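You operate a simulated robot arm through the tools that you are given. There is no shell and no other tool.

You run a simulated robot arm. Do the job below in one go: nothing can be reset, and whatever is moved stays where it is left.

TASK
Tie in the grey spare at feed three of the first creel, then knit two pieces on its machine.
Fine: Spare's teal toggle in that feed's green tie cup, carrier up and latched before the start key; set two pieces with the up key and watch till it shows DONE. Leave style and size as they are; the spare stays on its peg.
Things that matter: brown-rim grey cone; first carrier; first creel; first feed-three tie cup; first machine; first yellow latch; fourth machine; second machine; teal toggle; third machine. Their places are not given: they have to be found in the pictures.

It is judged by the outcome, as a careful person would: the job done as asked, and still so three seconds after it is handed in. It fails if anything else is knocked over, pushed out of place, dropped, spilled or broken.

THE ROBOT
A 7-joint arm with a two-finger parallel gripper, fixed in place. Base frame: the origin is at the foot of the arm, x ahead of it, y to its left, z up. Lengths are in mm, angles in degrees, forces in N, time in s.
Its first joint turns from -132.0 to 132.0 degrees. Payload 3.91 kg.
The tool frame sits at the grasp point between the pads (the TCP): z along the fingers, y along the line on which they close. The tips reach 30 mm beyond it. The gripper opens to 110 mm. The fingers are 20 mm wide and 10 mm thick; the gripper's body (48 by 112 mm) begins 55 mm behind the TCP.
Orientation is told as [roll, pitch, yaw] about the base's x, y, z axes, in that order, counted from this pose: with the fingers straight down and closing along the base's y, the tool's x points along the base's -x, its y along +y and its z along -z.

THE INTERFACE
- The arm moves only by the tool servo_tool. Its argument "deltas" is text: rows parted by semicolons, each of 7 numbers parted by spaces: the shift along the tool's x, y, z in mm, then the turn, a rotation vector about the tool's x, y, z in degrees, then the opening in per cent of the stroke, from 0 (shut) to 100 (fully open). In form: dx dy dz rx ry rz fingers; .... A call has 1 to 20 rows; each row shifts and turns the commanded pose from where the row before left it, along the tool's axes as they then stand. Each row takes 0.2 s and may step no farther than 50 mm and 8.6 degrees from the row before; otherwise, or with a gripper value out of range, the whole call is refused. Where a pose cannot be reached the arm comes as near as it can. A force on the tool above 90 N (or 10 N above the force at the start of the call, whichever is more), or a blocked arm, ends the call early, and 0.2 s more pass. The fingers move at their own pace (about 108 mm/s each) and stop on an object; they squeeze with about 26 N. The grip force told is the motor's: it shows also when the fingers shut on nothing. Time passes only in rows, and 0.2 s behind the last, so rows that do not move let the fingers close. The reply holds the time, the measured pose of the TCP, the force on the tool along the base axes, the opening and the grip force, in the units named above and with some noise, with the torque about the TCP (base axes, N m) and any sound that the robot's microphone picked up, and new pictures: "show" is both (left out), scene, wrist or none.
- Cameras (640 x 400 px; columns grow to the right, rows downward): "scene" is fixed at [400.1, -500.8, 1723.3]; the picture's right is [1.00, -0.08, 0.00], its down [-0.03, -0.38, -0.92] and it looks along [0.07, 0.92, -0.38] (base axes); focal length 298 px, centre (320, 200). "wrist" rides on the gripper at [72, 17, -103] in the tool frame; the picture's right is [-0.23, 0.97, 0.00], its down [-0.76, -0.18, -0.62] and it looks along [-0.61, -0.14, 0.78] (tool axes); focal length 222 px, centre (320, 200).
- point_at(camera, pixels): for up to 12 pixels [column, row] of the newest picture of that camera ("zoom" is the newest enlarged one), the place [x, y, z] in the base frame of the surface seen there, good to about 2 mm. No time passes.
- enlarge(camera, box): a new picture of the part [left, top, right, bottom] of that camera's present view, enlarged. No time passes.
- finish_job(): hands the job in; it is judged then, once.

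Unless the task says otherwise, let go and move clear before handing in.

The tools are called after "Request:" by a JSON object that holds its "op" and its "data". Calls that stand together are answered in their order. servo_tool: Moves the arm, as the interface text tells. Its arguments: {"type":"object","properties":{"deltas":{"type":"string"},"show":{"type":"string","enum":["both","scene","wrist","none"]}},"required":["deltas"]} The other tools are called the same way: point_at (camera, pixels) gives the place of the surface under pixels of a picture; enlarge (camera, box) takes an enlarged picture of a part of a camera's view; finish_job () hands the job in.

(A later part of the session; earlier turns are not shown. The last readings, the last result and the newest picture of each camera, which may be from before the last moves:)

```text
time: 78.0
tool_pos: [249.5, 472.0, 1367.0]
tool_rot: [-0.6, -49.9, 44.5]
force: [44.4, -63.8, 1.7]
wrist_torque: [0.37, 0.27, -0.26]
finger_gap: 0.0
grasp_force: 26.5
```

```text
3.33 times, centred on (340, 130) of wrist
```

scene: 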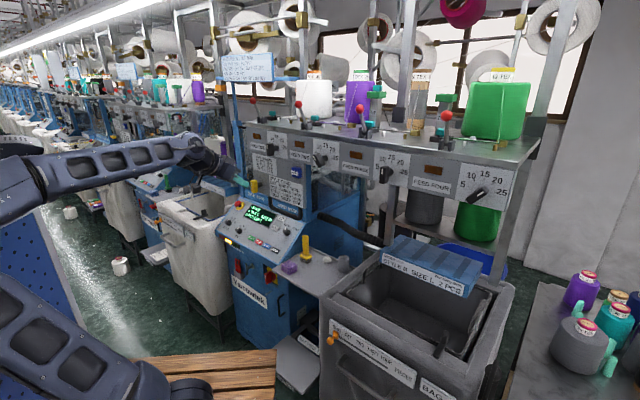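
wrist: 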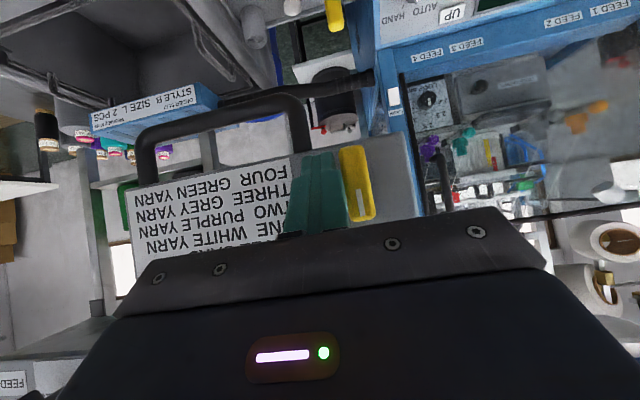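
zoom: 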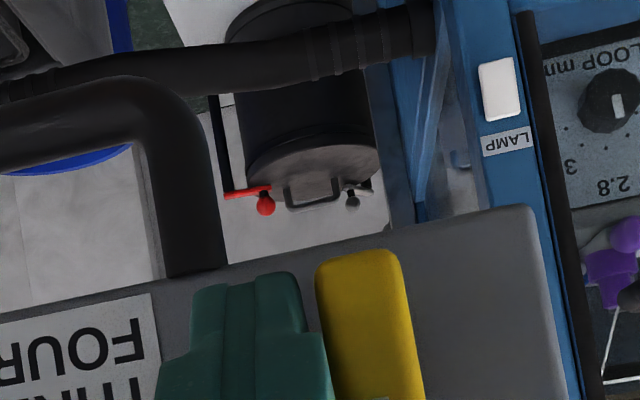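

That contact straddled the pivot, so it wasn't a fair test. I'll drop 17 mm lower and press only the lowest end.

Request:
{"op": "servo_tool", "data": {"deltas": "0 -14 0 0 0 0 0; 13 0 10.9 0 0 0 0; 0 10 0 0 0 0 0; 0 0 0 0 0 0 0", "show": "none"}}

Request:
{"op": "servo_tool", "data": {"deltas": "0 4 0 0 0 0 0; 0 0 0 0 0 0 0", "show": "wrist"}}

Request:
{"op": "enlarge", "data": {"camera": "scene", "box": [236, 165, 284, 201]}}

```text
time: 79.0
tool_pos: [248.3, 472.7, 1349.0]
tool_rot: [-0.8, -50.0, 44.9]
force: [0.9, -7.4, -9.8]
wrist_torque: [-0.08, 0.01, 0.0]
finger_gap: 0.0
grasp_force: 26.4
```

```text
time: 79.5
tool_pos: [244.0, 477.5, 1349.2]
tool_rot: [-0.9, -50.0, 45.0]
force: [-4.7, -6.8, -15.9]
wrist_torque: [-0.19, -0.11, 0.13]
finger_gap: 0.0
grasp_force: 26.4
```

wrist: 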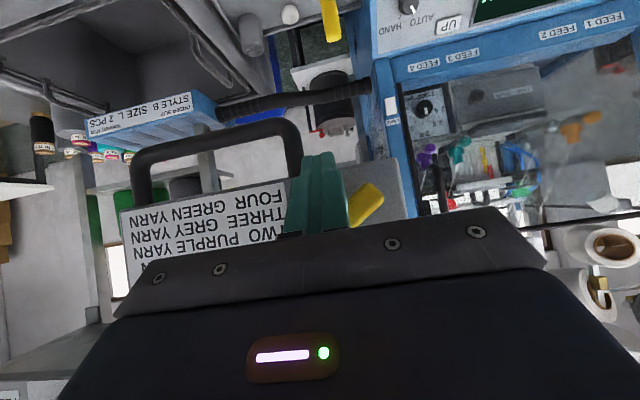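

```text
11.11 times, centred on (260, 183) of scene
```

zoom: 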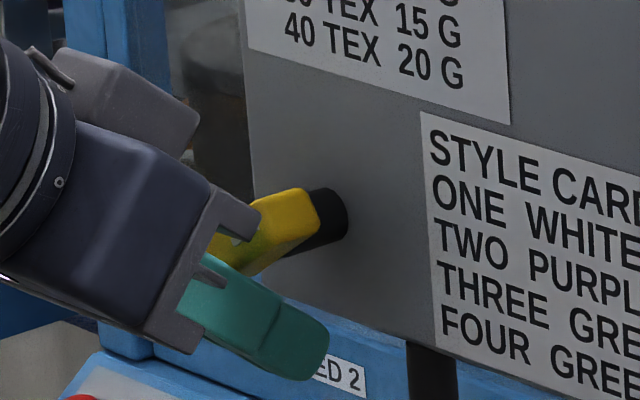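

The latch turns easily this way (clockwise). I'll look at its angle, then continue the quarter turn.

Request:
{"op": "enlarge", "data": {"camera": "wrist", "box": [300, 120, 440, 225]}}

Request:
{"op": "point_at", "data": {"camera": "wrist", "pixels": [[360, 213], [378, 190], [368, 202], [350, 222], [372, 185], [383, 195]]}}

```text
3.81 times, centred on (370, 172) of wrist
```

zoom: 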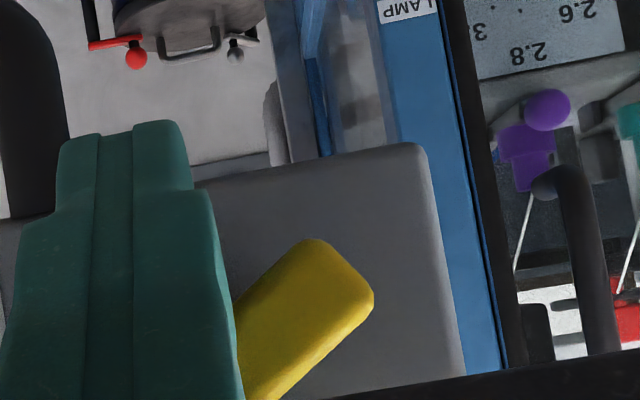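

```text
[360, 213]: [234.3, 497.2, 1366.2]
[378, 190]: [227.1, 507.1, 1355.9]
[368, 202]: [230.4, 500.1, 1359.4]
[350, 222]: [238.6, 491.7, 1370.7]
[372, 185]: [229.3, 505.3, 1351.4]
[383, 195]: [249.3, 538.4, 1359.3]
```

The latch is about 60° round. I'll slide the finger left beneath it and lift to finish the quarter turn.

Request:
{"op": "servo_tool", "data": {"deltas": "0 6 0 0 0 0 0; 0 6 0 0 0 0 0; 0 6 0 0 0 0 0; 0 0 0 0 0 0 0", "show": "wrist"}}

Request:
{"op": "enlarge", "data": {"camera": "wrist", "box": [260, 120, 420, 225]}}

Request:
{"op": "enlarge", "data": {"camera": "scene", "box": [236, 165, 284, 201]}}

```text
time: 80.5
tool_pos: [232.6, 489.1, 1349.6]
tool_rot: [-0.9, -50.0, 44.8]
force: [0.3, -10.9, -10.5]
wrist_torque: [0.09, -0.01, 0.0]
finger_gap: 0.0
grasp_force: 25.9
```

wrist: 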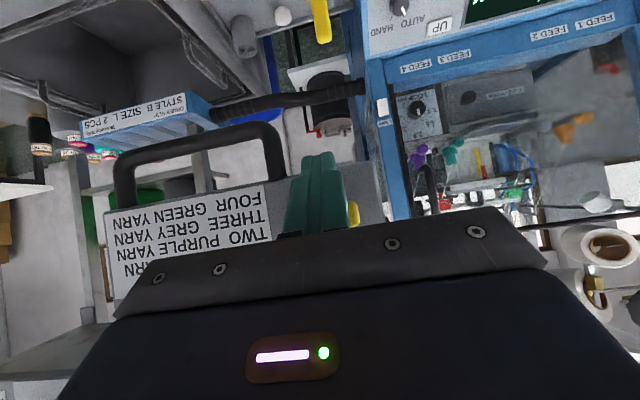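

```text
3.81 times, centred on (340, 172) of wrist
```

zoom: 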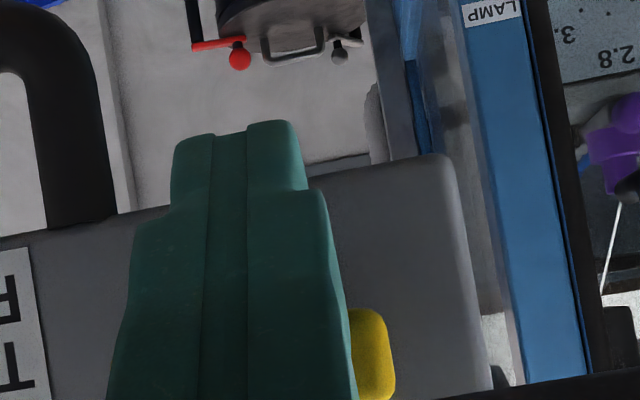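

```text
11.11 times, centred on (260, 183) of scene
```

zoom: 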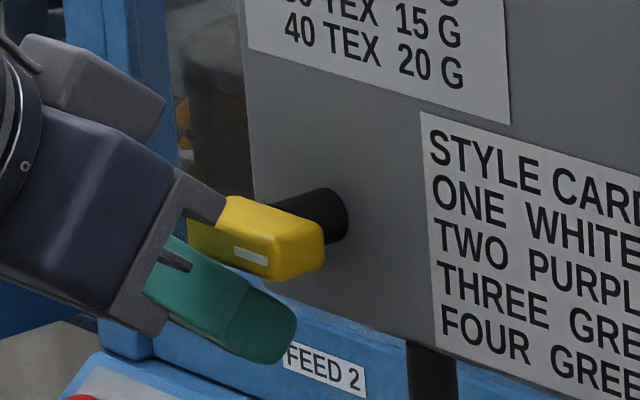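

The latch is now about horizontal, looking like the second creel's. I'll press up a little more to reach its stop.

Request:
{"op": "servo_tool", "data": {"deltas": "-1.9 2 -1.6 0 0 0 0; -1.9 2 -1.6 0 0 0 0; 0 0 0 0 0 0 0", "show": "none"}}

Request:
{"op": "servo_tool", "data": {"deltas": "-1.5 0 -1.3 0 0 0 0; 0 0 0 0 0 0 0", "show": "scene"}}

Request:
{"op": "enlarge", "data": {"camera": "scene", "box": [236, 165, 284, 201]}}

```text
time: 81.3
tool_pos: [229.8, 491.5, 1349.7]
tool_rot: [-0.9, -49.7, 44.7]
force: [2.7, -36.9, -54.0]
wrist_torque: [0.27, 0.45, -0.35]
finger_gap: 0.0
grasp_force: 25.8
```

```text
time: 82.0
tool_pos: [229.6, 490.8, 1351.5]
tool_rot: [-1.0, -49.5, 44.9]
force: [-2.4, -31.9, -70.6]
wrist_torque: [0.17, 0.64, -0.34]
finger_gap: 0.1
grasp_force: 25.8
```

scene: 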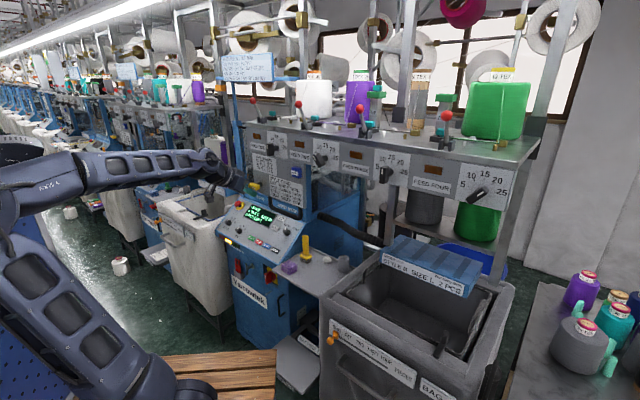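

```text
11.11 times, centred on (260, 183) of scene
```

zoom: 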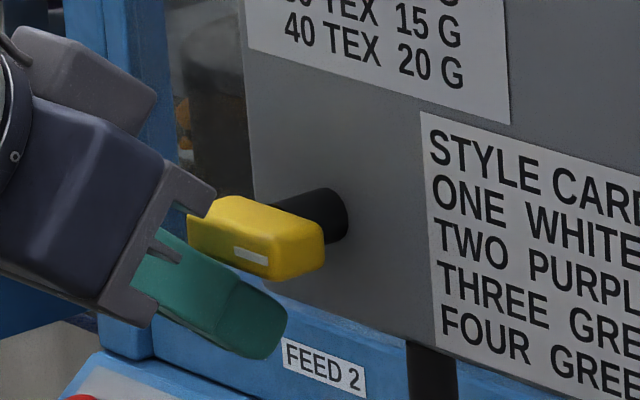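

The latch hit its end stop at about 75 N. I'll ease down, back off, and inspect it.

Request:
{"op": "servo_tool", "data": {"deltas": "4 0 3.4 0 0 0 0; 5 0 4.2 0 0 0 0; 0 0 -40 0 0 0 0; 0 0 -45 0 0 0 0"}}

Request:
{"op": "enlarge", "data": {"camera": "scene", "box": [236, 165, 284, 201]}}

Request:
{"op": "enlarge", "data": {"camera": "wrist", "box": [260, 60, 500, 210]}}

Request:
{"op": "point_at", "data": {"camera": "scene", "pixels": [[294.6, 172.7], [296.4, 173], [268, 150]]}}

```text
time: 83.0
tool_pos: [182.9, 448.9, 1398.2]
tool_rot: [-0.8, -50.1, 45.0]
force: [0.0, 0.9, 0.5]
wrist_torque: [-0.02, -0.02, -0.01]
finger_gap: 0.1
grasp_force: 26.4
```

scene: 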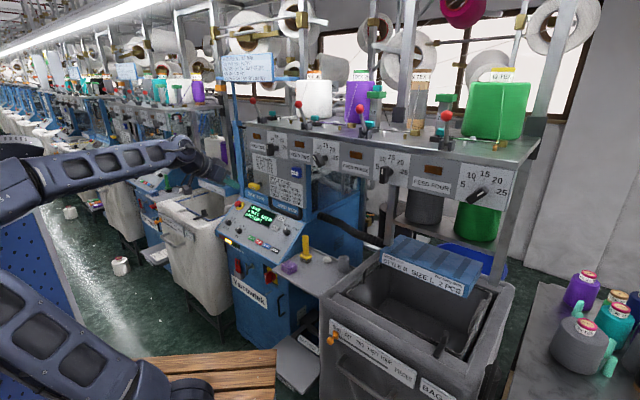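
wrist: 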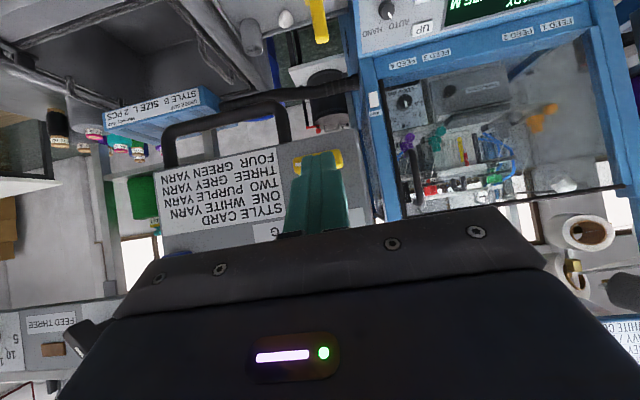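

```text
11.11 times, centred on (260, 183) of scene
```

zoom: 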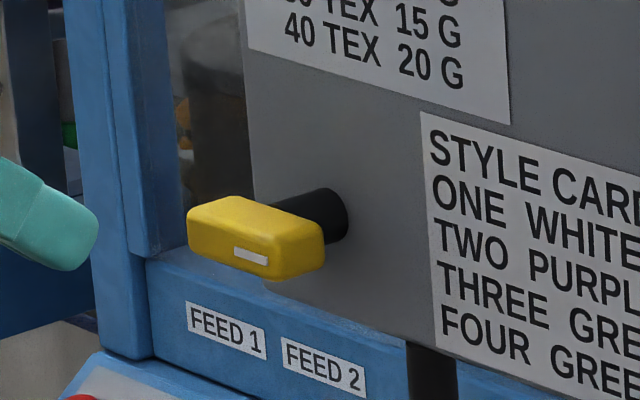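

```text
2.67 times, centred on (380, 135) of wrist
```

zoom: 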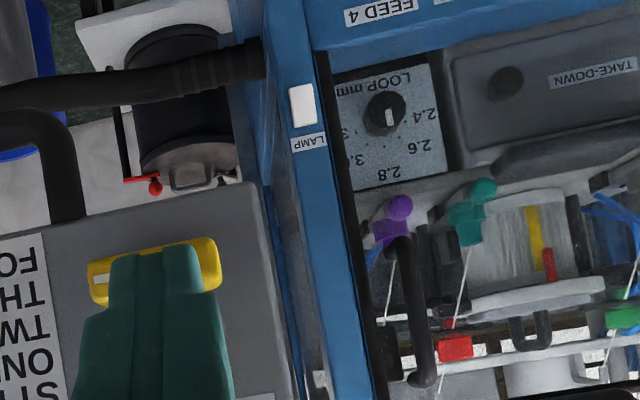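

```text
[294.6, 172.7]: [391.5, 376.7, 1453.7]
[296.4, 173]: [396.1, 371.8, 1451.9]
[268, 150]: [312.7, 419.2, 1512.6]
```

The latch is horizontal with the mark toward the right, matching the second creel. Now the panel: I'll move the arm back a little and read the keys.

Request:
{"op": "servo_tool", "data": {"deltas": "0 -20 -30 0 0 0 0; 10 -20 -30 0 0 0 0; 10 -20 -20 0 0 0 0", "show": "scene"}}

Request:
{"op": "enlarge", "data": {"camera": "scene", "box": [215, 190, 319, 255]}}

Request:
{"op": "point_at", "data": {"camera": "zoom", "pixels": [[320, 200], [200, 255], [460, 240], [480, 150]]}}

```text
time: 83.8
tool_pos: [170.6, 353.2, 1435.3]
tool_rot: [-1.0, -50.0, 44.8]
force: [1.3, 0.5, -0.1]
wrist_torque: [0.01, 0.01, 0.01]
finger_gap: 0.0
grasp_force: 25.6
```

scene: 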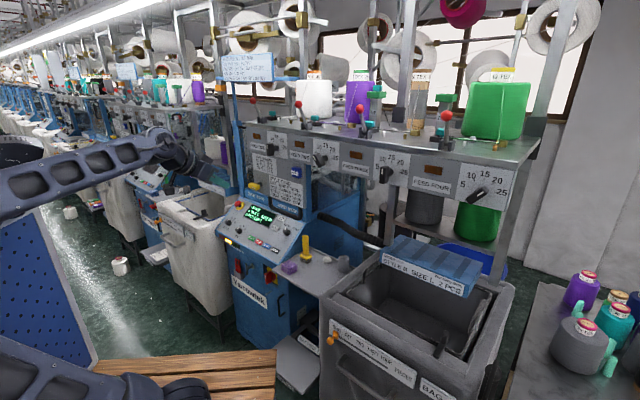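

```text
6.15 times, centred on (267, 222) of scene
```

zoom: 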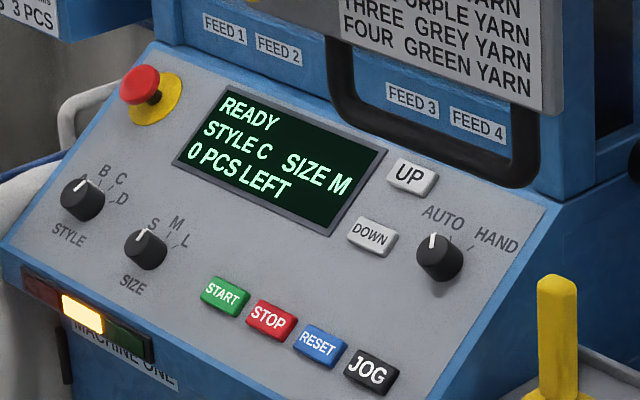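

```text
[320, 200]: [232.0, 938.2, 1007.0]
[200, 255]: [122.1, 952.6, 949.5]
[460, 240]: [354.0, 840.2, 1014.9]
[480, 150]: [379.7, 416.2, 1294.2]
```

The panel reads READY / STYLE C SIZE M / 0 PCS LEFT, with the selector on AUTO. I'll locate the keys and the panel's slope.

Request:
{"op": "point_at", "data": {"camera": "zoom", "pixels": [[412, 172], [395, 170], [430, 182], [412, 190], [372, 235], [224, 292], [210, 288], [240, 300], [224, 306], [290, 250], [340, 260], [430, 215]]}}

Request:
{"op": "point_at", "data": {"camera": "zoom", "pixels": [[500, 320], [150, 90], [560, 210], [520, 150], [400, 110], [340, 110], [480, 90], [440, 250], [560, 320], [270, 60]]}}

```text
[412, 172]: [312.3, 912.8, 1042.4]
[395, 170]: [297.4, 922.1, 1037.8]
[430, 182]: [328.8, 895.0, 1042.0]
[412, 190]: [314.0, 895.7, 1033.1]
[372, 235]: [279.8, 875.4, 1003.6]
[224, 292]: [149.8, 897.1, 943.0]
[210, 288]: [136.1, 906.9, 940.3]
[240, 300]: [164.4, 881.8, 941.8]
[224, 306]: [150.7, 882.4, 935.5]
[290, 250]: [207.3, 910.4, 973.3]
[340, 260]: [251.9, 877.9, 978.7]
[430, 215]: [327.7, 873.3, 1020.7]
```

```text
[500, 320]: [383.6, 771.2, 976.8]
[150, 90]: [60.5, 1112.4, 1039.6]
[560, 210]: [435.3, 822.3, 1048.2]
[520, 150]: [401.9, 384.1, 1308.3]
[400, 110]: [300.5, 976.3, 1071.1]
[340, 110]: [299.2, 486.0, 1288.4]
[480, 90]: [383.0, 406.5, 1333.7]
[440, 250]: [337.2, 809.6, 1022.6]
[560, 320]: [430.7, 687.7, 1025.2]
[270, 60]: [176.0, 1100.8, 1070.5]
```

UP is at about (312,910,1041) and START at about (150,896,942), on a panel sloping about 39° and facing the robot. I'll check obstacles on the left before going around.

Request:
{"op": "point_at", "data": {"camera": "scene", "pixels": [[238, 150], [238, 185], [222, 175], [228, 160], [250, 165], [205, 200], [225, 185], [240, 120], [260, 80], [215, 150]]}}

Request:
{"op": "enlarge", "data": {"camera": "scene", "box": [190, 90, 290, 215]}}

```text
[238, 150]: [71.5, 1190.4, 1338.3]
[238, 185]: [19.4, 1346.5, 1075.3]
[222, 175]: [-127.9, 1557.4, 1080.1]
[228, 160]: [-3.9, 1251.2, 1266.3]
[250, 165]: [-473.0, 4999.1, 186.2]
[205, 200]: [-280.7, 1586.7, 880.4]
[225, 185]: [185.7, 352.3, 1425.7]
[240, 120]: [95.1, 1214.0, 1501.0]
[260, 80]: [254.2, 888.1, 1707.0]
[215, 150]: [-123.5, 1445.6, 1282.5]
```

```text
3.20 times, centred on (240, 152) of scene
```

zoom: 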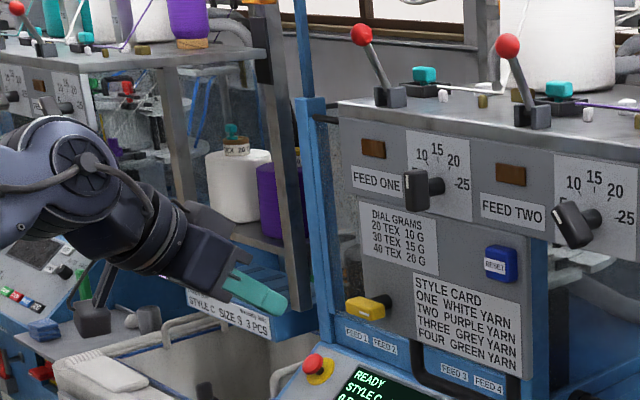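

The left side is open (frame post far back at (71,1190)). I'll swing around left of the latch, then forward above the panel.

Request:
{"op": "servo_tool", "data": {"deltas": "-2.55 37.3 25.1 0 0 0 0; -2.55 37.3 25.1 0 0 0 0; -2.55 37.3 25.1 0 0 0 0; -2.55 37.3 25.1 0 0 0 0; -2.55 37.3 25.1 0 0 0 0; -2.55 37.3 25.1 0 0 0 0; 0 0 0 0 5 0 0; 0 0 0 0 5 0 0"}}

```text
time: 85.5
tool_pos: [103.2, 601.9, 1346.8]
tool_rot: [-0.8, -40.0, 44.7]
force: [-0.8, 0.8, 0.1]
wrist_torque: [0.0, -0.02, -0.02]
finger_gap: 0.0
grasp_force: 25.8
```

scene: 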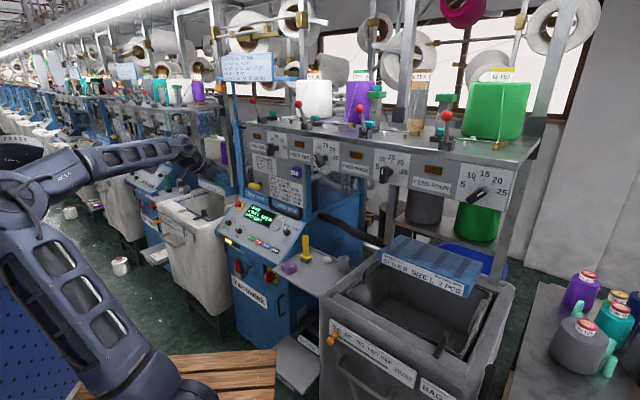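
wrist: 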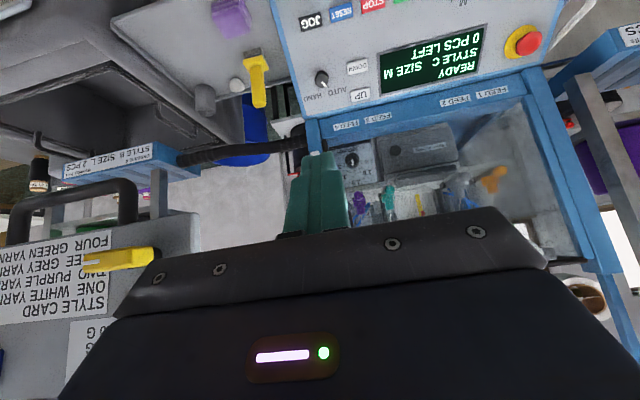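

The panel is clearly visible from here, UP at (360,94). I'll refine its position from this view and then move to hover above it.

Request:
{"op": "enlarge", "data": {"camera": "wrist", "box": [290, 0, 490, 125]}}

Request:
{"op": "point_at", "data": {"camera": "zoom", "pixels": [[225, 303], [195, 315], [255, 293], [222, 290], [230, 318], [222, 220], [350, 3], [150, 320], [290, 340], [180, 230]]}}

Request:
{"op": "servo_tool", "data": {"deltas": "-10.2 8.2 45.4 0 0 0 0; -10.2 8.2 45.4 0 0 0 0; -10.2 8.2 45.4 0 0 0 0; -10.2 8.2 45.4 0 0 0 0"}}

```text
3.20 times, centred on (390, 62) of wrist
```

zoom: 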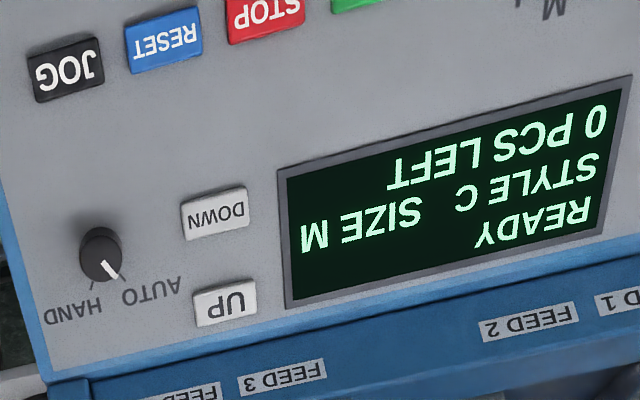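

```text
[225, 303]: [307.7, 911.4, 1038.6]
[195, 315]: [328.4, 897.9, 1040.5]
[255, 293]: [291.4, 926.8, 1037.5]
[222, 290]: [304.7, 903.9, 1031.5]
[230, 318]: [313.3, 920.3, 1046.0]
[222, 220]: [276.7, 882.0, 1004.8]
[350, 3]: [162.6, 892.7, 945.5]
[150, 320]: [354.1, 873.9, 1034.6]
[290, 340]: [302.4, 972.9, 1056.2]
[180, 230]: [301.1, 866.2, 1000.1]
```

```text
time: 86.5
tool_pos: [188.9, 728.1, 1235.6]
tool_rot: [-0.6, -40.2, 44.7]
force: [-0.4, -0.4, 0.5]
wrist_torque: [0.0, -0.05, 0.01]
finger_gap: 0.0
grasp_force: 26.0
```

scene: 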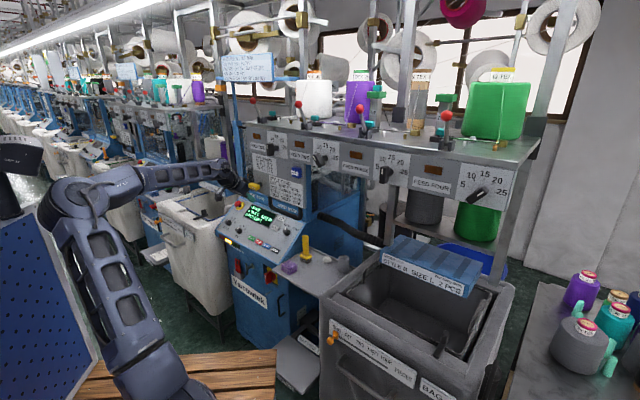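
wrist: 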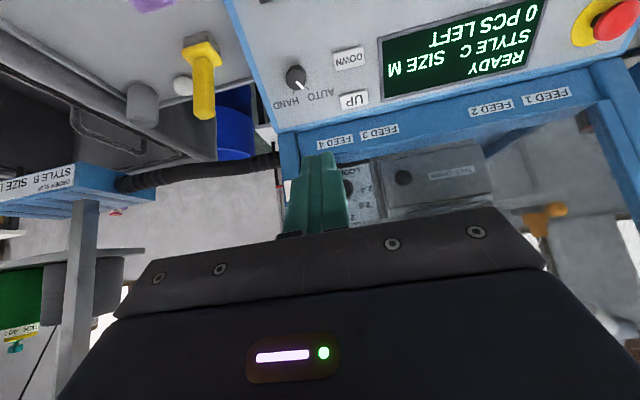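

UP's centre is about (308,911,1039). I'll move to hover with the fingertips 40 mm off the key.

Request:
{"op": "servo_tool", "data": {"deltas": "-7.5 9 43.7 0 0 0 0; -7.5 9 43.7 0 0 0 0; -7.5 9 43.7 0 0 0 0; -7.5 9 43.7 0 0 0 0; -7.5 9 43.7 0 0 0 0; 0 0 0 0 0 0 0"}}

Request:
{"op": "enlarge", "data": {"camera": "wrist", "box": [220, 40, 460, 190]}}

Request:
{"op": "enlarge", "data": {"camera": "scene", "box": [215, 190, 319, 255]}}

```text
time: 88.0
tool_pos: [279.8, 876.5, 1086.6]
tool_rot: [-0.8, -40.1, 44.7]
force: [-0.1, 0.7, -0.4]
wrist_torque: [-0.01, -0.02, 0.01]
finger_gap: 0.0
grasp_force: 25.4
```

scene: 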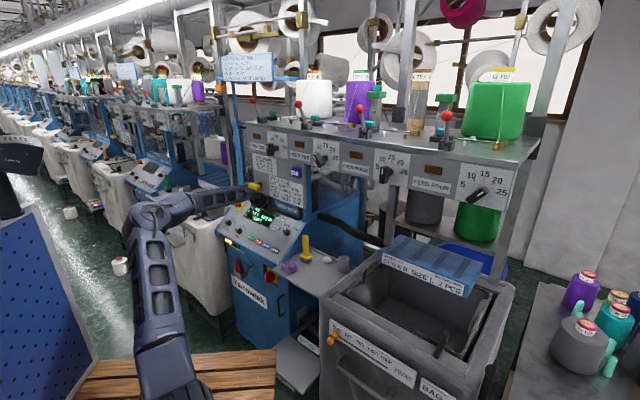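
wrist: 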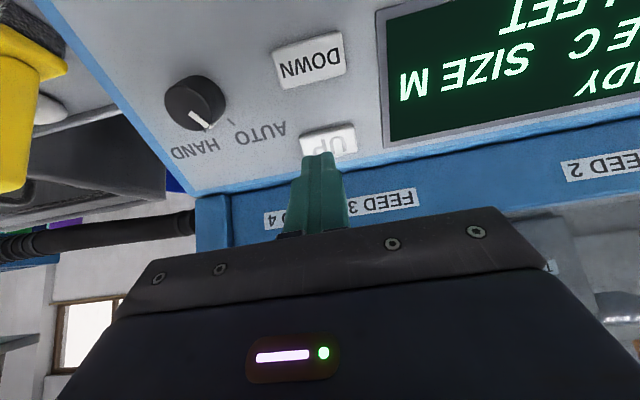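

```text
2.67 times, centred on (340, 115) of wrist
```

zoom: 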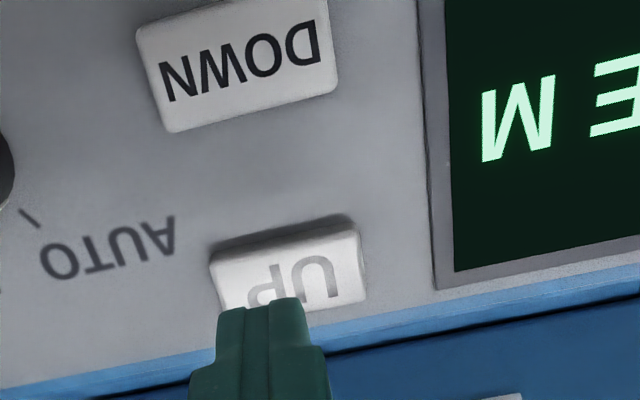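

```text
6.15 times, centred on (267, 222) of scene
```

zoom: 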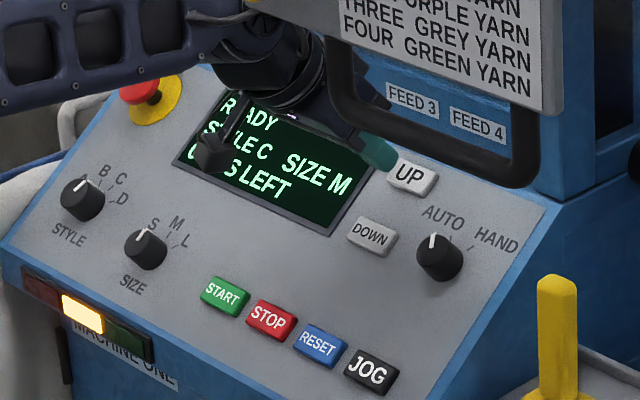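

The tip needs about 4.5 mm left and 4 mm up-slope. I'll align and approach to just above the key.

Request:
{"op": "servo_tool", "data": {"deltas": "-4 4.5 15 0 0 0 0; 0 0 14 0 0 0 0; 0 0 0 0 0 0 0"}}

Request:
{"op": "enlarge", "data": {"camera": "wrist", "box": [220, 40, 460, 190]}}

Request:
{"op": "enlarge", "data": {"camera": "scene", "box": [240, 190, 304, 230]}}

```text
time: 88.8
tool_pos: [293.1, 892.7, 1069.3]
tool_rot: [-0.7, -40.0, 44.6]
force: [-0.8, -0.2, 0.4]
wrist_torque: [0.0, 0.02, 0.0]
finger_gap: 0.2
grasp_force: 25.5
```

scene: 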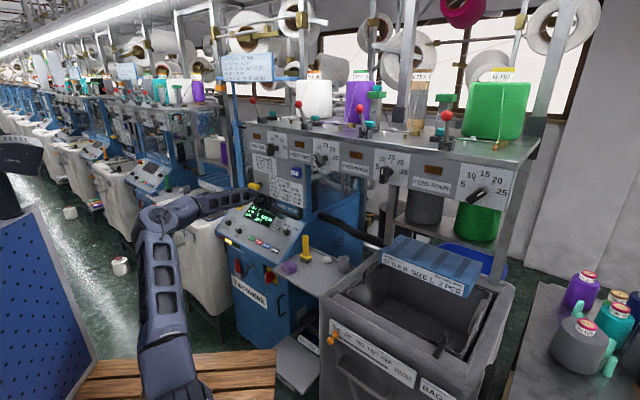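
wrist: 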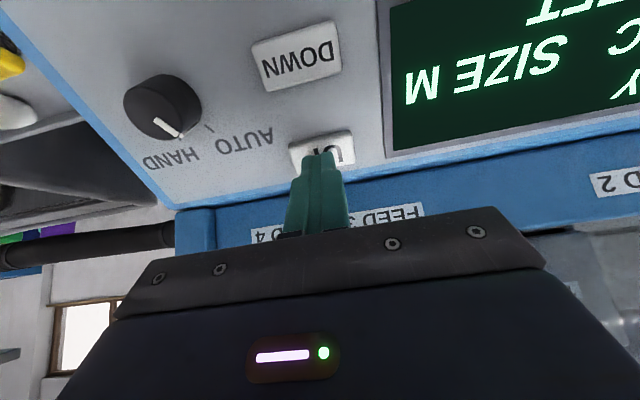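

```text
2.67 times, centred on (340, 115) of wrist
```

zoom: 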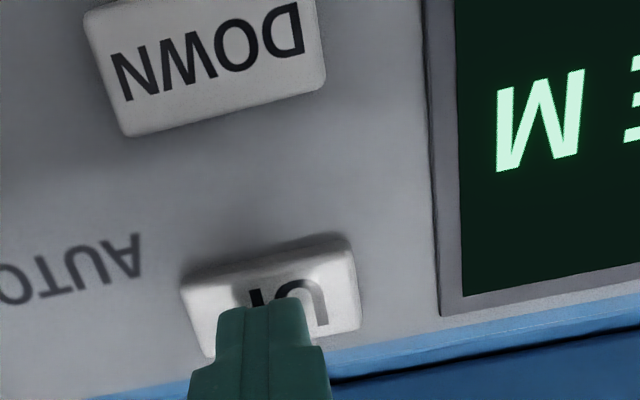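

```text
10.00 times, centred on (272, 210) of scene
```

zoom: 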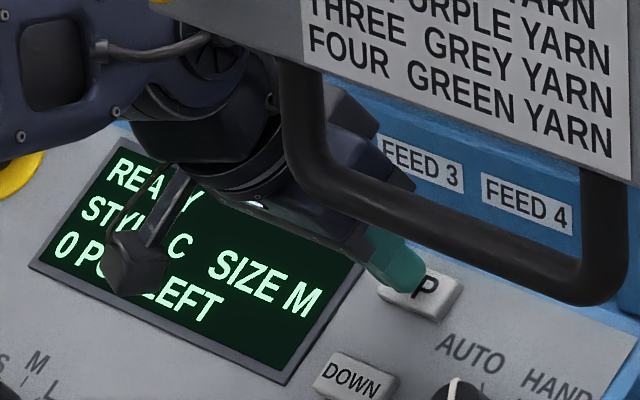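

The tip is about 9 mm off the key, on target. I'll press gently in small increments, watching the display and force.

Request:
{"op": "servo_tool", "data": {"deltas": "0 2 6 0 0 0 0; 0 0 3 0 0 0 0", "show": "none"}}

Request:
{"op": "servo_tool", "data": {"deltas": "0 0 2.5 0 0 0 0; 0 0 0 0 0 0 0", "show": "scene"}}

Request:
{"op": "enlarge", "data": {"camera": "scene", "box": [240, 190, 304, 230]}}

```text
time: 89.3
tool_pos: [295.6, 899.2, 1063.3]
tool_rot: [-0.7, -40.0, 44.7]
force: [-0.4, -0.6, 0.0]
wrist_torque: [0.0, 0.02, 0.0]
finger_gap: 0.0
grasp_force: 25.6
```

```text
time: 90.0
tool_pos: [297.3, 901.2, 1061.6]
tool_rot: [-0.8, -40.0, 44.7]
force: [-1.1, -1.0, 1.0]
wrist_torque: [-0.03, 0.03, 0.05]
finger_gap: 0.0
grasp_force: 25.8
heard: click
```

scene: 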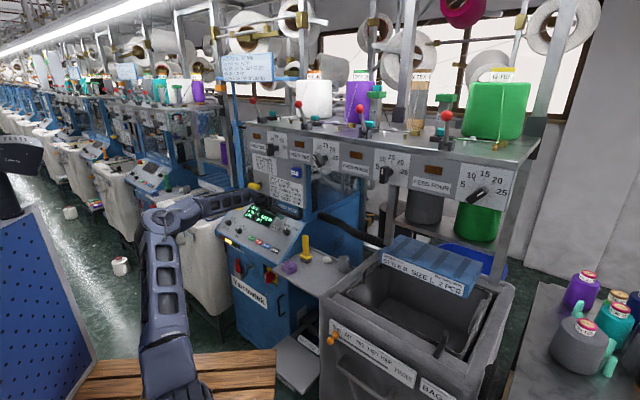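

```text
10.00 times, centred on (272, 210) of scene
```

zoom: 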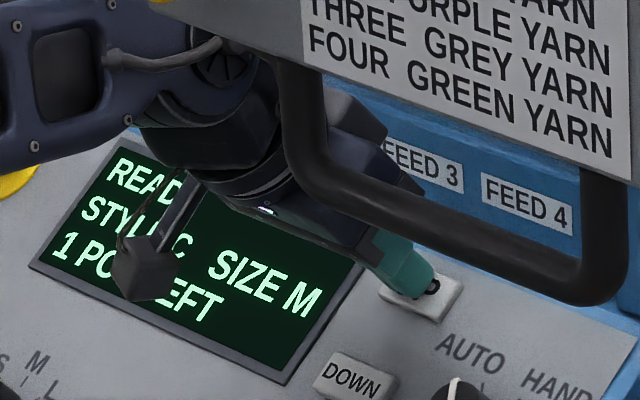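

A click, and the display reads 1 PC LEFT. I'll release the key fully, then press once more.

Request:
{"op": "servo_tool", "data": {"deltas": "0 0 -10 0 0 0 0; 0 0 0 0 0 0 0; 0 0 0 0 0 0 0", "show": "scene"}}

Request:
{"op": "enlarge", "data": {"camera": "scene", "box": [240, 190, 304, 230]}}

```text
time: 90.8
tool_pos: [293.0, 897.0, 1071.0]
tool_rot: [-0.8, -40.0, 44.7]
force: [0.7, 0.3, 0.5]
wrist_torque: [0.02, -0.03, 0.0]
finger_gap: 0.0
grasp_force: 25.6
```

scene: 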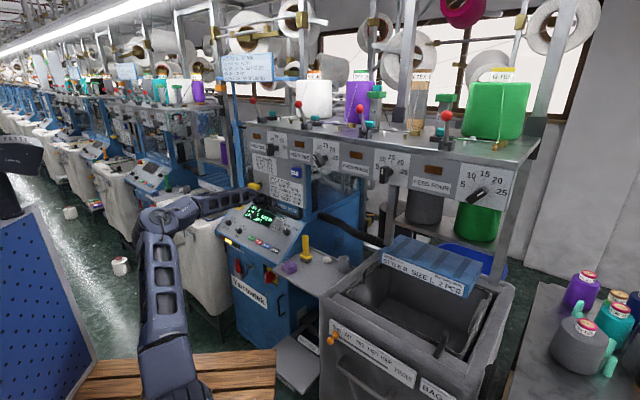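

```text
10.00 times, centred on (272, 210) of scene
```

zoom: 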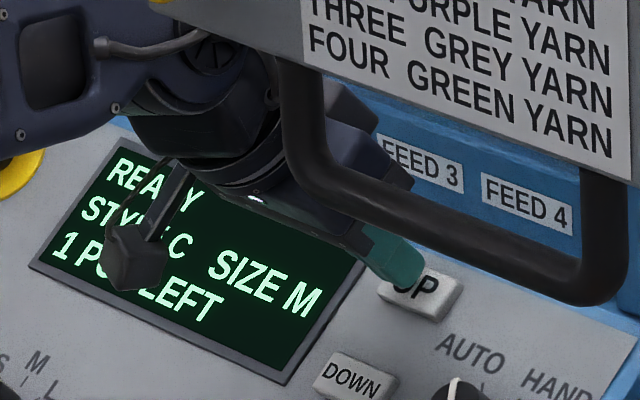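

It shows 1 PC LEFT with the key released. Now the second press.

Request:
{"op": "servo_tool", "data": {"deltas": "0 0 7.5 0 0 0 0; 0 0 2.8 0 0 0 0; 0 0 0 0 0 0 0", "show": "scene"}}

Request:
{"op": "enlarge", "data": {"camera": "scene", "box": [240, 190, 304, 230]}}

```text
time: 91.5
tool_pos: [297.0, 902.9, 1062.7]
tool_rot: [-0.8, -40.1, 44.7]
force: [-1.1, -0.6, 1.7]
wrist_torque: [0.04, -0.04, 0.0]
finger_gap: 0.3
grasp_force: 25.9
heard: click
```

scene: 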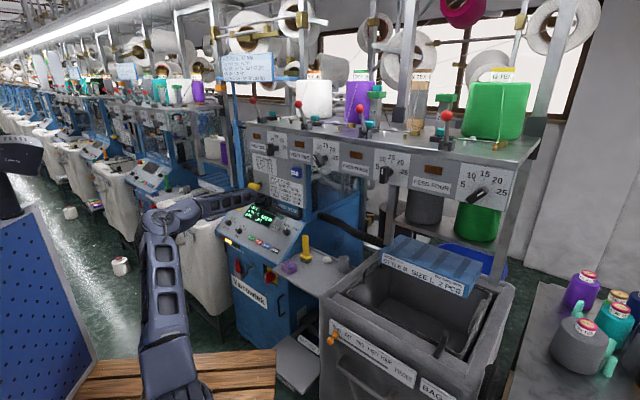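

```text
10.00 times, centred on (272, 210) of scene
```

zoom: 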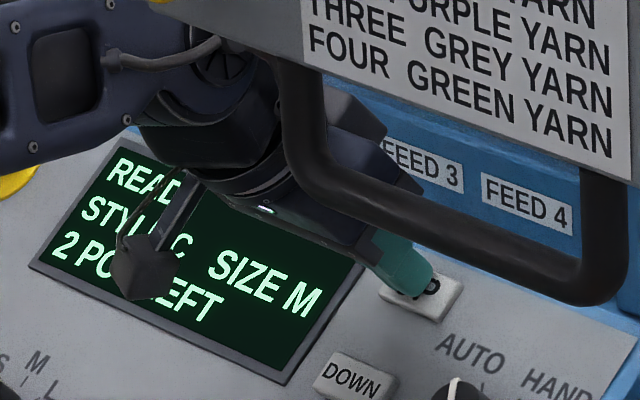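

It shows 2 PCS LEFT. I'll withdraw and move across to hover above START.

Request:
{"op": "servo_tool", "data": {"deltas": "0 0 -20 0 0 0 0; 0 0 -40 0 0 0 0; 40.5 24.6 3.2 0 0 0 0; 40.5 24.6 3.2 0 0 0 0; 40.5 24.6 3.2 0 0 0 0; 40.5 24.6 3.2 0 0 0 0; 0 0 0 0 0 0 0"}}

Request:
{"op": "enlarge", "data": {"camera": "wrist", "box": [200, 40, 520, 240]}}

Request:
{"op": "enlarge", "data": {"camera": "scene", "box": [215, 190, 319, 255]}}

```text
time: 93.2
tool_pos: [117.5, 860.1, 991.9]
tool_rot: [-0.8, -40.0, 44.8]
force: [-0.8, 0.9, -0.1]
wrist_torque: [0.0, 0.0, 0.03]
finger_gap: 0.2
grasp_force: 26.0
```

scene: 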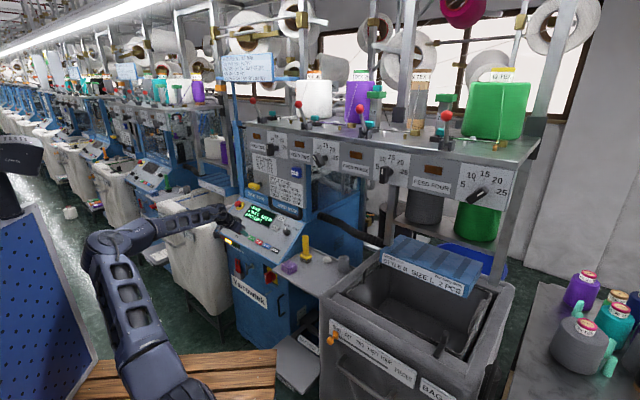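
wrist: 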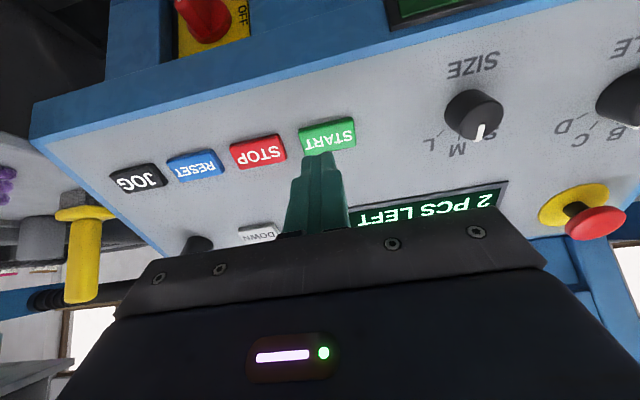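

```text
2.00 times, centred on (360, 140) of wrist
```

zoom: 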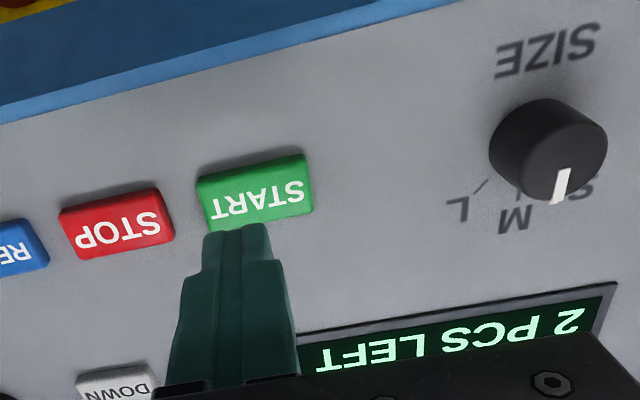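

```text
6.15 times, centred on (267, 222) of scene
```

zoom: 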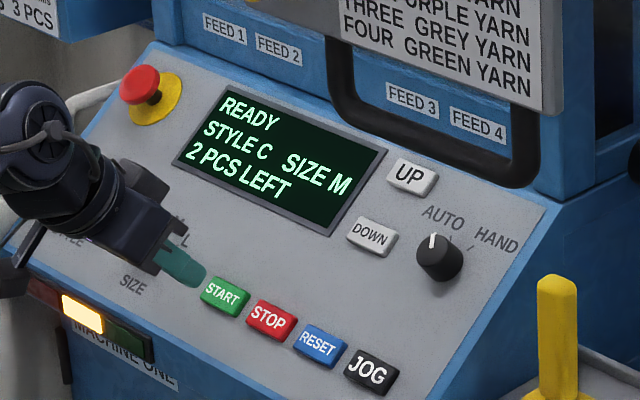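

READY / STYLE C SIZE M / 2 PCS LEFT. I'll pinpoint START, and double-check the latch and toggle before starting.

Request:
{"op": "point_at", "data": {"camera": "wrist", "pixels": [[327, 136], [304, 143], [351, 127], [325, 124], [330, 150]]}}

Request:
{"op": "enlarge", "data": {"camera": "scene", "box": [236, 150, 316, 210]}}

Request:
{"op": "enlarge", "data": {"camera": "scene", "box": [330, 60, 490, 240]}}

```text
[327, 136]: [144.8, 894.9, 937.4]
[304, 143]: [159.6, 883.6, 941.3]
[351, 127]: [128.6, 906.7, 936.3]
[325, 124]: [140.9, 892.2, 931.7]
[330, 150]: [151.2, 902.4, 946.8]
```

```text
6.67 times, centred on (276, 180) of scene
```

zoom: 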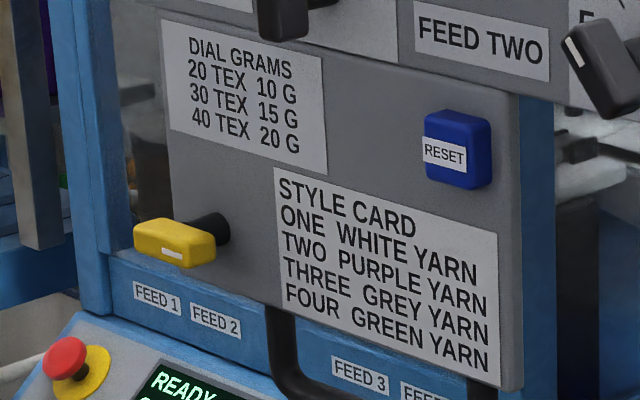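

```text
2.22 times, centred on (410, 150) of scene
```

zoom: 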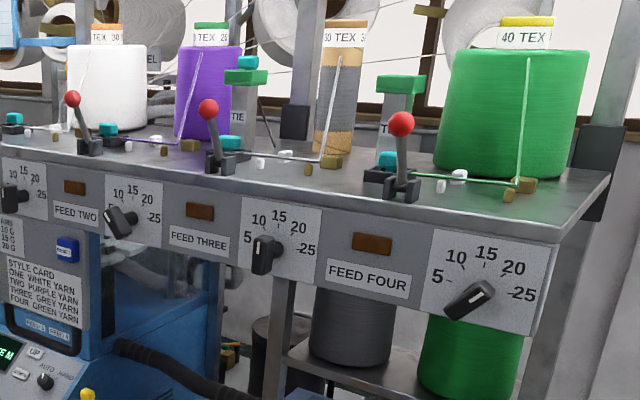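

The latch, toggle, spares and dials all look right. START's centre is about (145,895,938); I'll approach and press it once.

Request:
{"op": "servo_tool", "data": {"deltas": "0.8 5.3 17 0 0 0 0; 0 0 17 0 0 0 0; 0 0 0 0 0 0 0", "show": "wrist"}}

Request:
{"op": "enlarge", "data": {"camera": "scene", "box": [220, 205, 284, 245]}}

```text
time: 94.0
tool_pos: [129.7, 878.8, 965.1]
tool_rot: [-0.9, -40.1, 44.7]
force: [-0.2, -0.9, 0.3]
wrist_torque: [0.04, 0.0, 0.0]
finger_gap: 0.0
grasp_force: 25.7
```

wrist: 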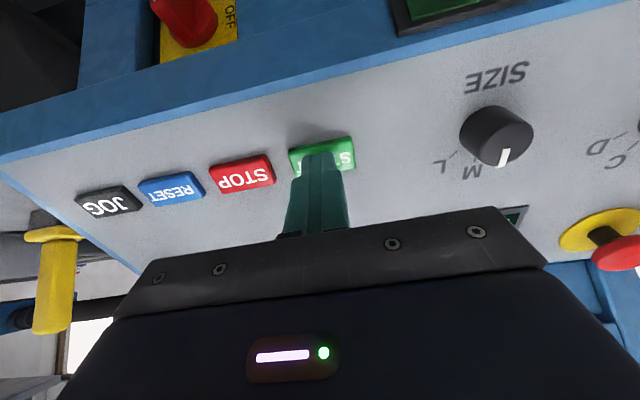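

```text
10.00 times, centred on (252, 225) of scene
```

zoom: 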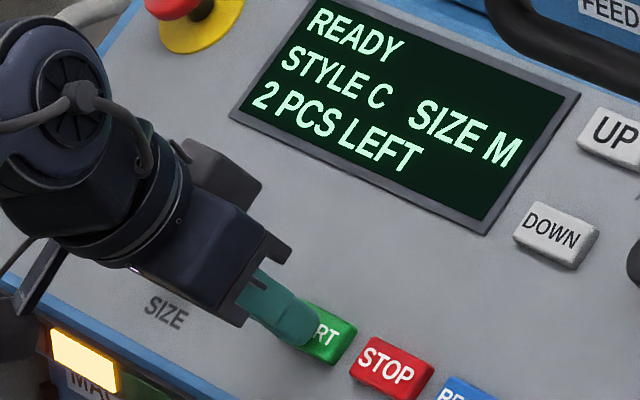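

The fingertip is on START. Pressing in small increments.

Request:
{"op": "servo_tool", "data": {"deltas": "0 0 5 0 0 0 0; 0 0 2.5 0 0 0 0; 0 0 0 0 0 0 0", "show": "scene"}}

Request:
{"op": "enlarge", "data": {"camera": "scene", "box": [220, 205, 284, 245]}}

```text
time: 94.8
tool_pos: [133.9, 882.8, 960.9]
tool_rot: [-0.6, -40.1, 44.7]
force: [0.0, -1.6, 1.1]
wrist_torque: [0.02, 0.01, 0.01]
finger_gap: 0.0
grasp_force: 25.8
heard: click
```

scene: 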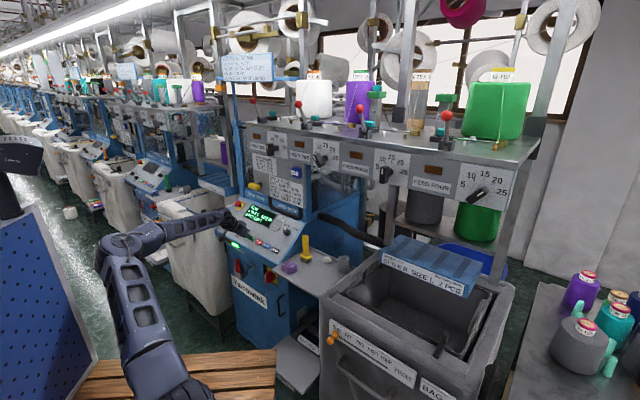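

```text
10.00 times, centred on (252, 225) of scene
```

zoom: 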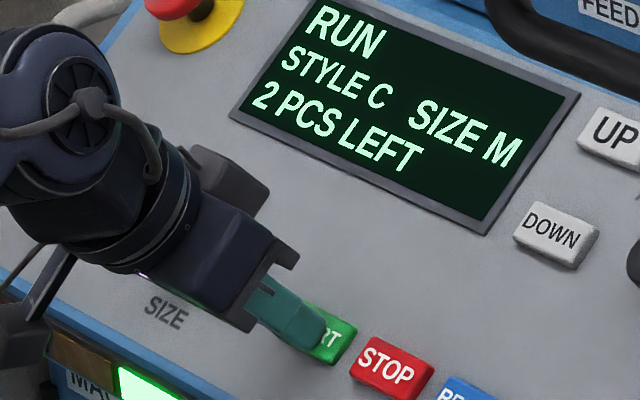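

The display shows RUN and the green lamp is lit. I'll withdraw from the key and watch it run.

Request:
{"op": "servo_tool", "data": {"deltas": "0 0 -15 0 0 0 0; 0 0 -40 0 0 0 0; 0 0 -45 0 0 0 0; 0 0 -45 0 0 0 0; 0 0 0 0 0 0 0; 0 0 0 0 0 0 0; 0 0 0 0 0 0 0; 0 0 0 0 0 0 0; 0 0 0 0 0 0 0; 0 0 0 0 0 0 0", "show": "scene"}}

Request:
{"op": "enlarge", "data": {"camera": "scene", "box": [215, 190, 319, 255]}}

```text
time: 97.0
tool_pos: [73.6, 819.1, 1070.1]
tool_rot: [-0.2, -39.8, 44.1]
force: [0.0, 0.1, -0.4]
wrist_torque: [0.01, -0.01, 0.04]
finger_gap: 0.0
grasp_force: 26.0
```

scene: 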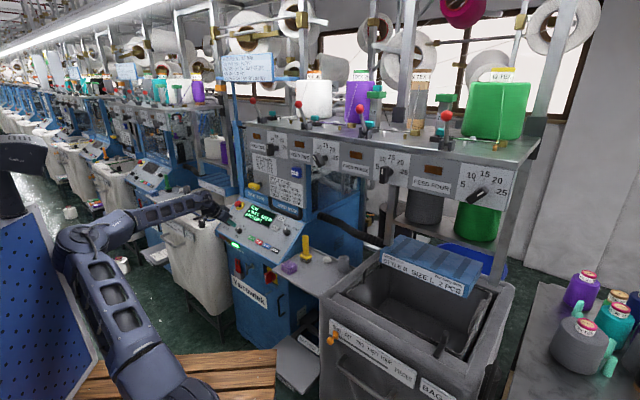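

```text
6.15 times, centred on (267, 222) of scene
```

zoom: 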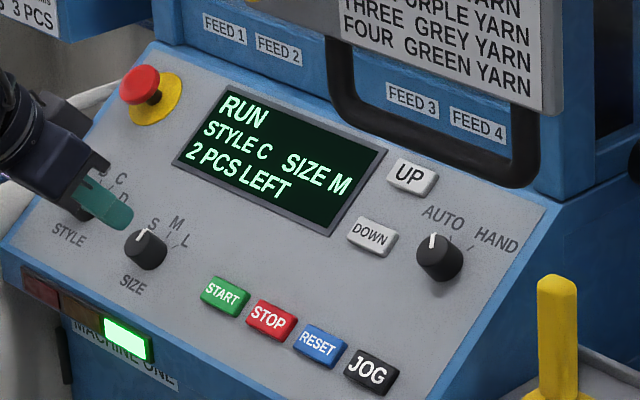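

It's running, 2 PCS LEFT. I'll back away a bit more and wait.

Request:
{"op": "servo_tool", "data": {"deltas": "0 0 -40 0 0 0 0; 0 0 -40 0 0 0 0; 0 0 0 0 0 0 0; 0 0 0 0 0 0 0; 0 0 0 0 0 0 0; 0 0 0 0 0 0 0; 0 0 0 0 0 0 0; 0 0 0 0 0 0 0; 0 0 0 0 0 0 0; 0 0 0 0 0 0 0; 0 0 0 0 0 0 0; 0 0 0 0 0 0 0; 0 0 0 0 0 0 0; 0 0 0 0 0 0 0; 0 0 0 0 0 0 0; 0 0 0 0 0 0 0; 0 0 0 0 0 0 0; 0 0 0 0 0 0 0; 0 0 0 0 0 0 0; 0 0 0 0 0 0 0", "show": "scene"}}

Request:
{"op": "enlarge", "data": {"camera": "scene", "box": [215, 190, 319, 255]}}

```text
time: 101.3
tool_pos: [78.1, 788.7, 1131.1]
tool_rot: [-0.2, -39.6, 41.4]
force: [0.3, -0.7, -0.3]
wrist_torque: [-0.04, 0.03, 0.05]
finger_gap: 0.0
grasp_force: 25.8
stopped in row 20: the arm was blocked; the commanded pose is now the measured one
```

scene: 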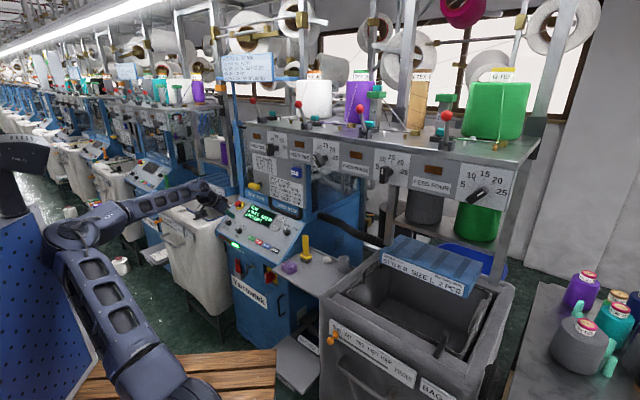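

```text
6.15 times, centred on (267, 222) of scene
```

zoom: 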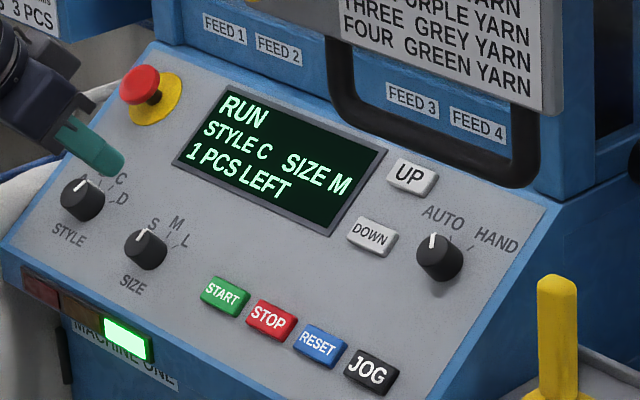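

1 PC LEFT, still RUN. But the arm reports being blocked; the elbow at (75,235) is near the blue board. I'll look at that area.

Request:
{"op": "enlarge", "data": {"camera": "scene", "box": [0, 120, 160, 280]}}

Request:
{"op": "point_at", "data": {"camera": "scene", "pixels": [[70, 235], [50, 230], [30, 230], [20, 150], [15, 195], [100, 300], [40, 215]]}}

```text
2.50 times, centred on (80, 200) of scene
```

zoom: 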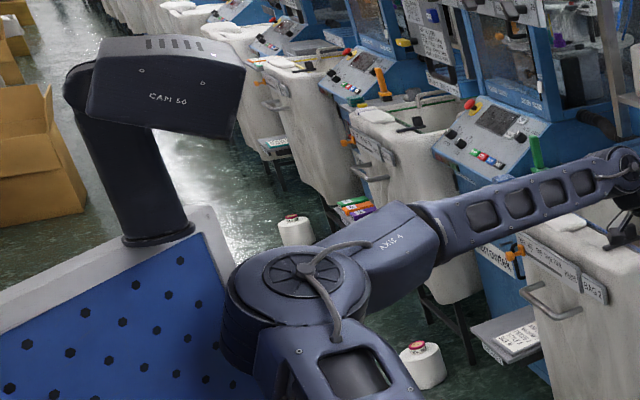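

```text
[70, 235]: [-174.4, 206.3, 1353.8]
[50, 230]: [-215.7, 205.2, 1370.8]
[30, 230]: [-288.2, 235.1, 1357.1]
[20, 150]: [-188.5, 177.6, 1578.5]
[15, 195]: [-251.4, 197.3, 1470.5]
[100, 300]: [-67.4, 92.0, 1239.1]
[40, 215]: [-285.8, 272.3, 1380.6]
```

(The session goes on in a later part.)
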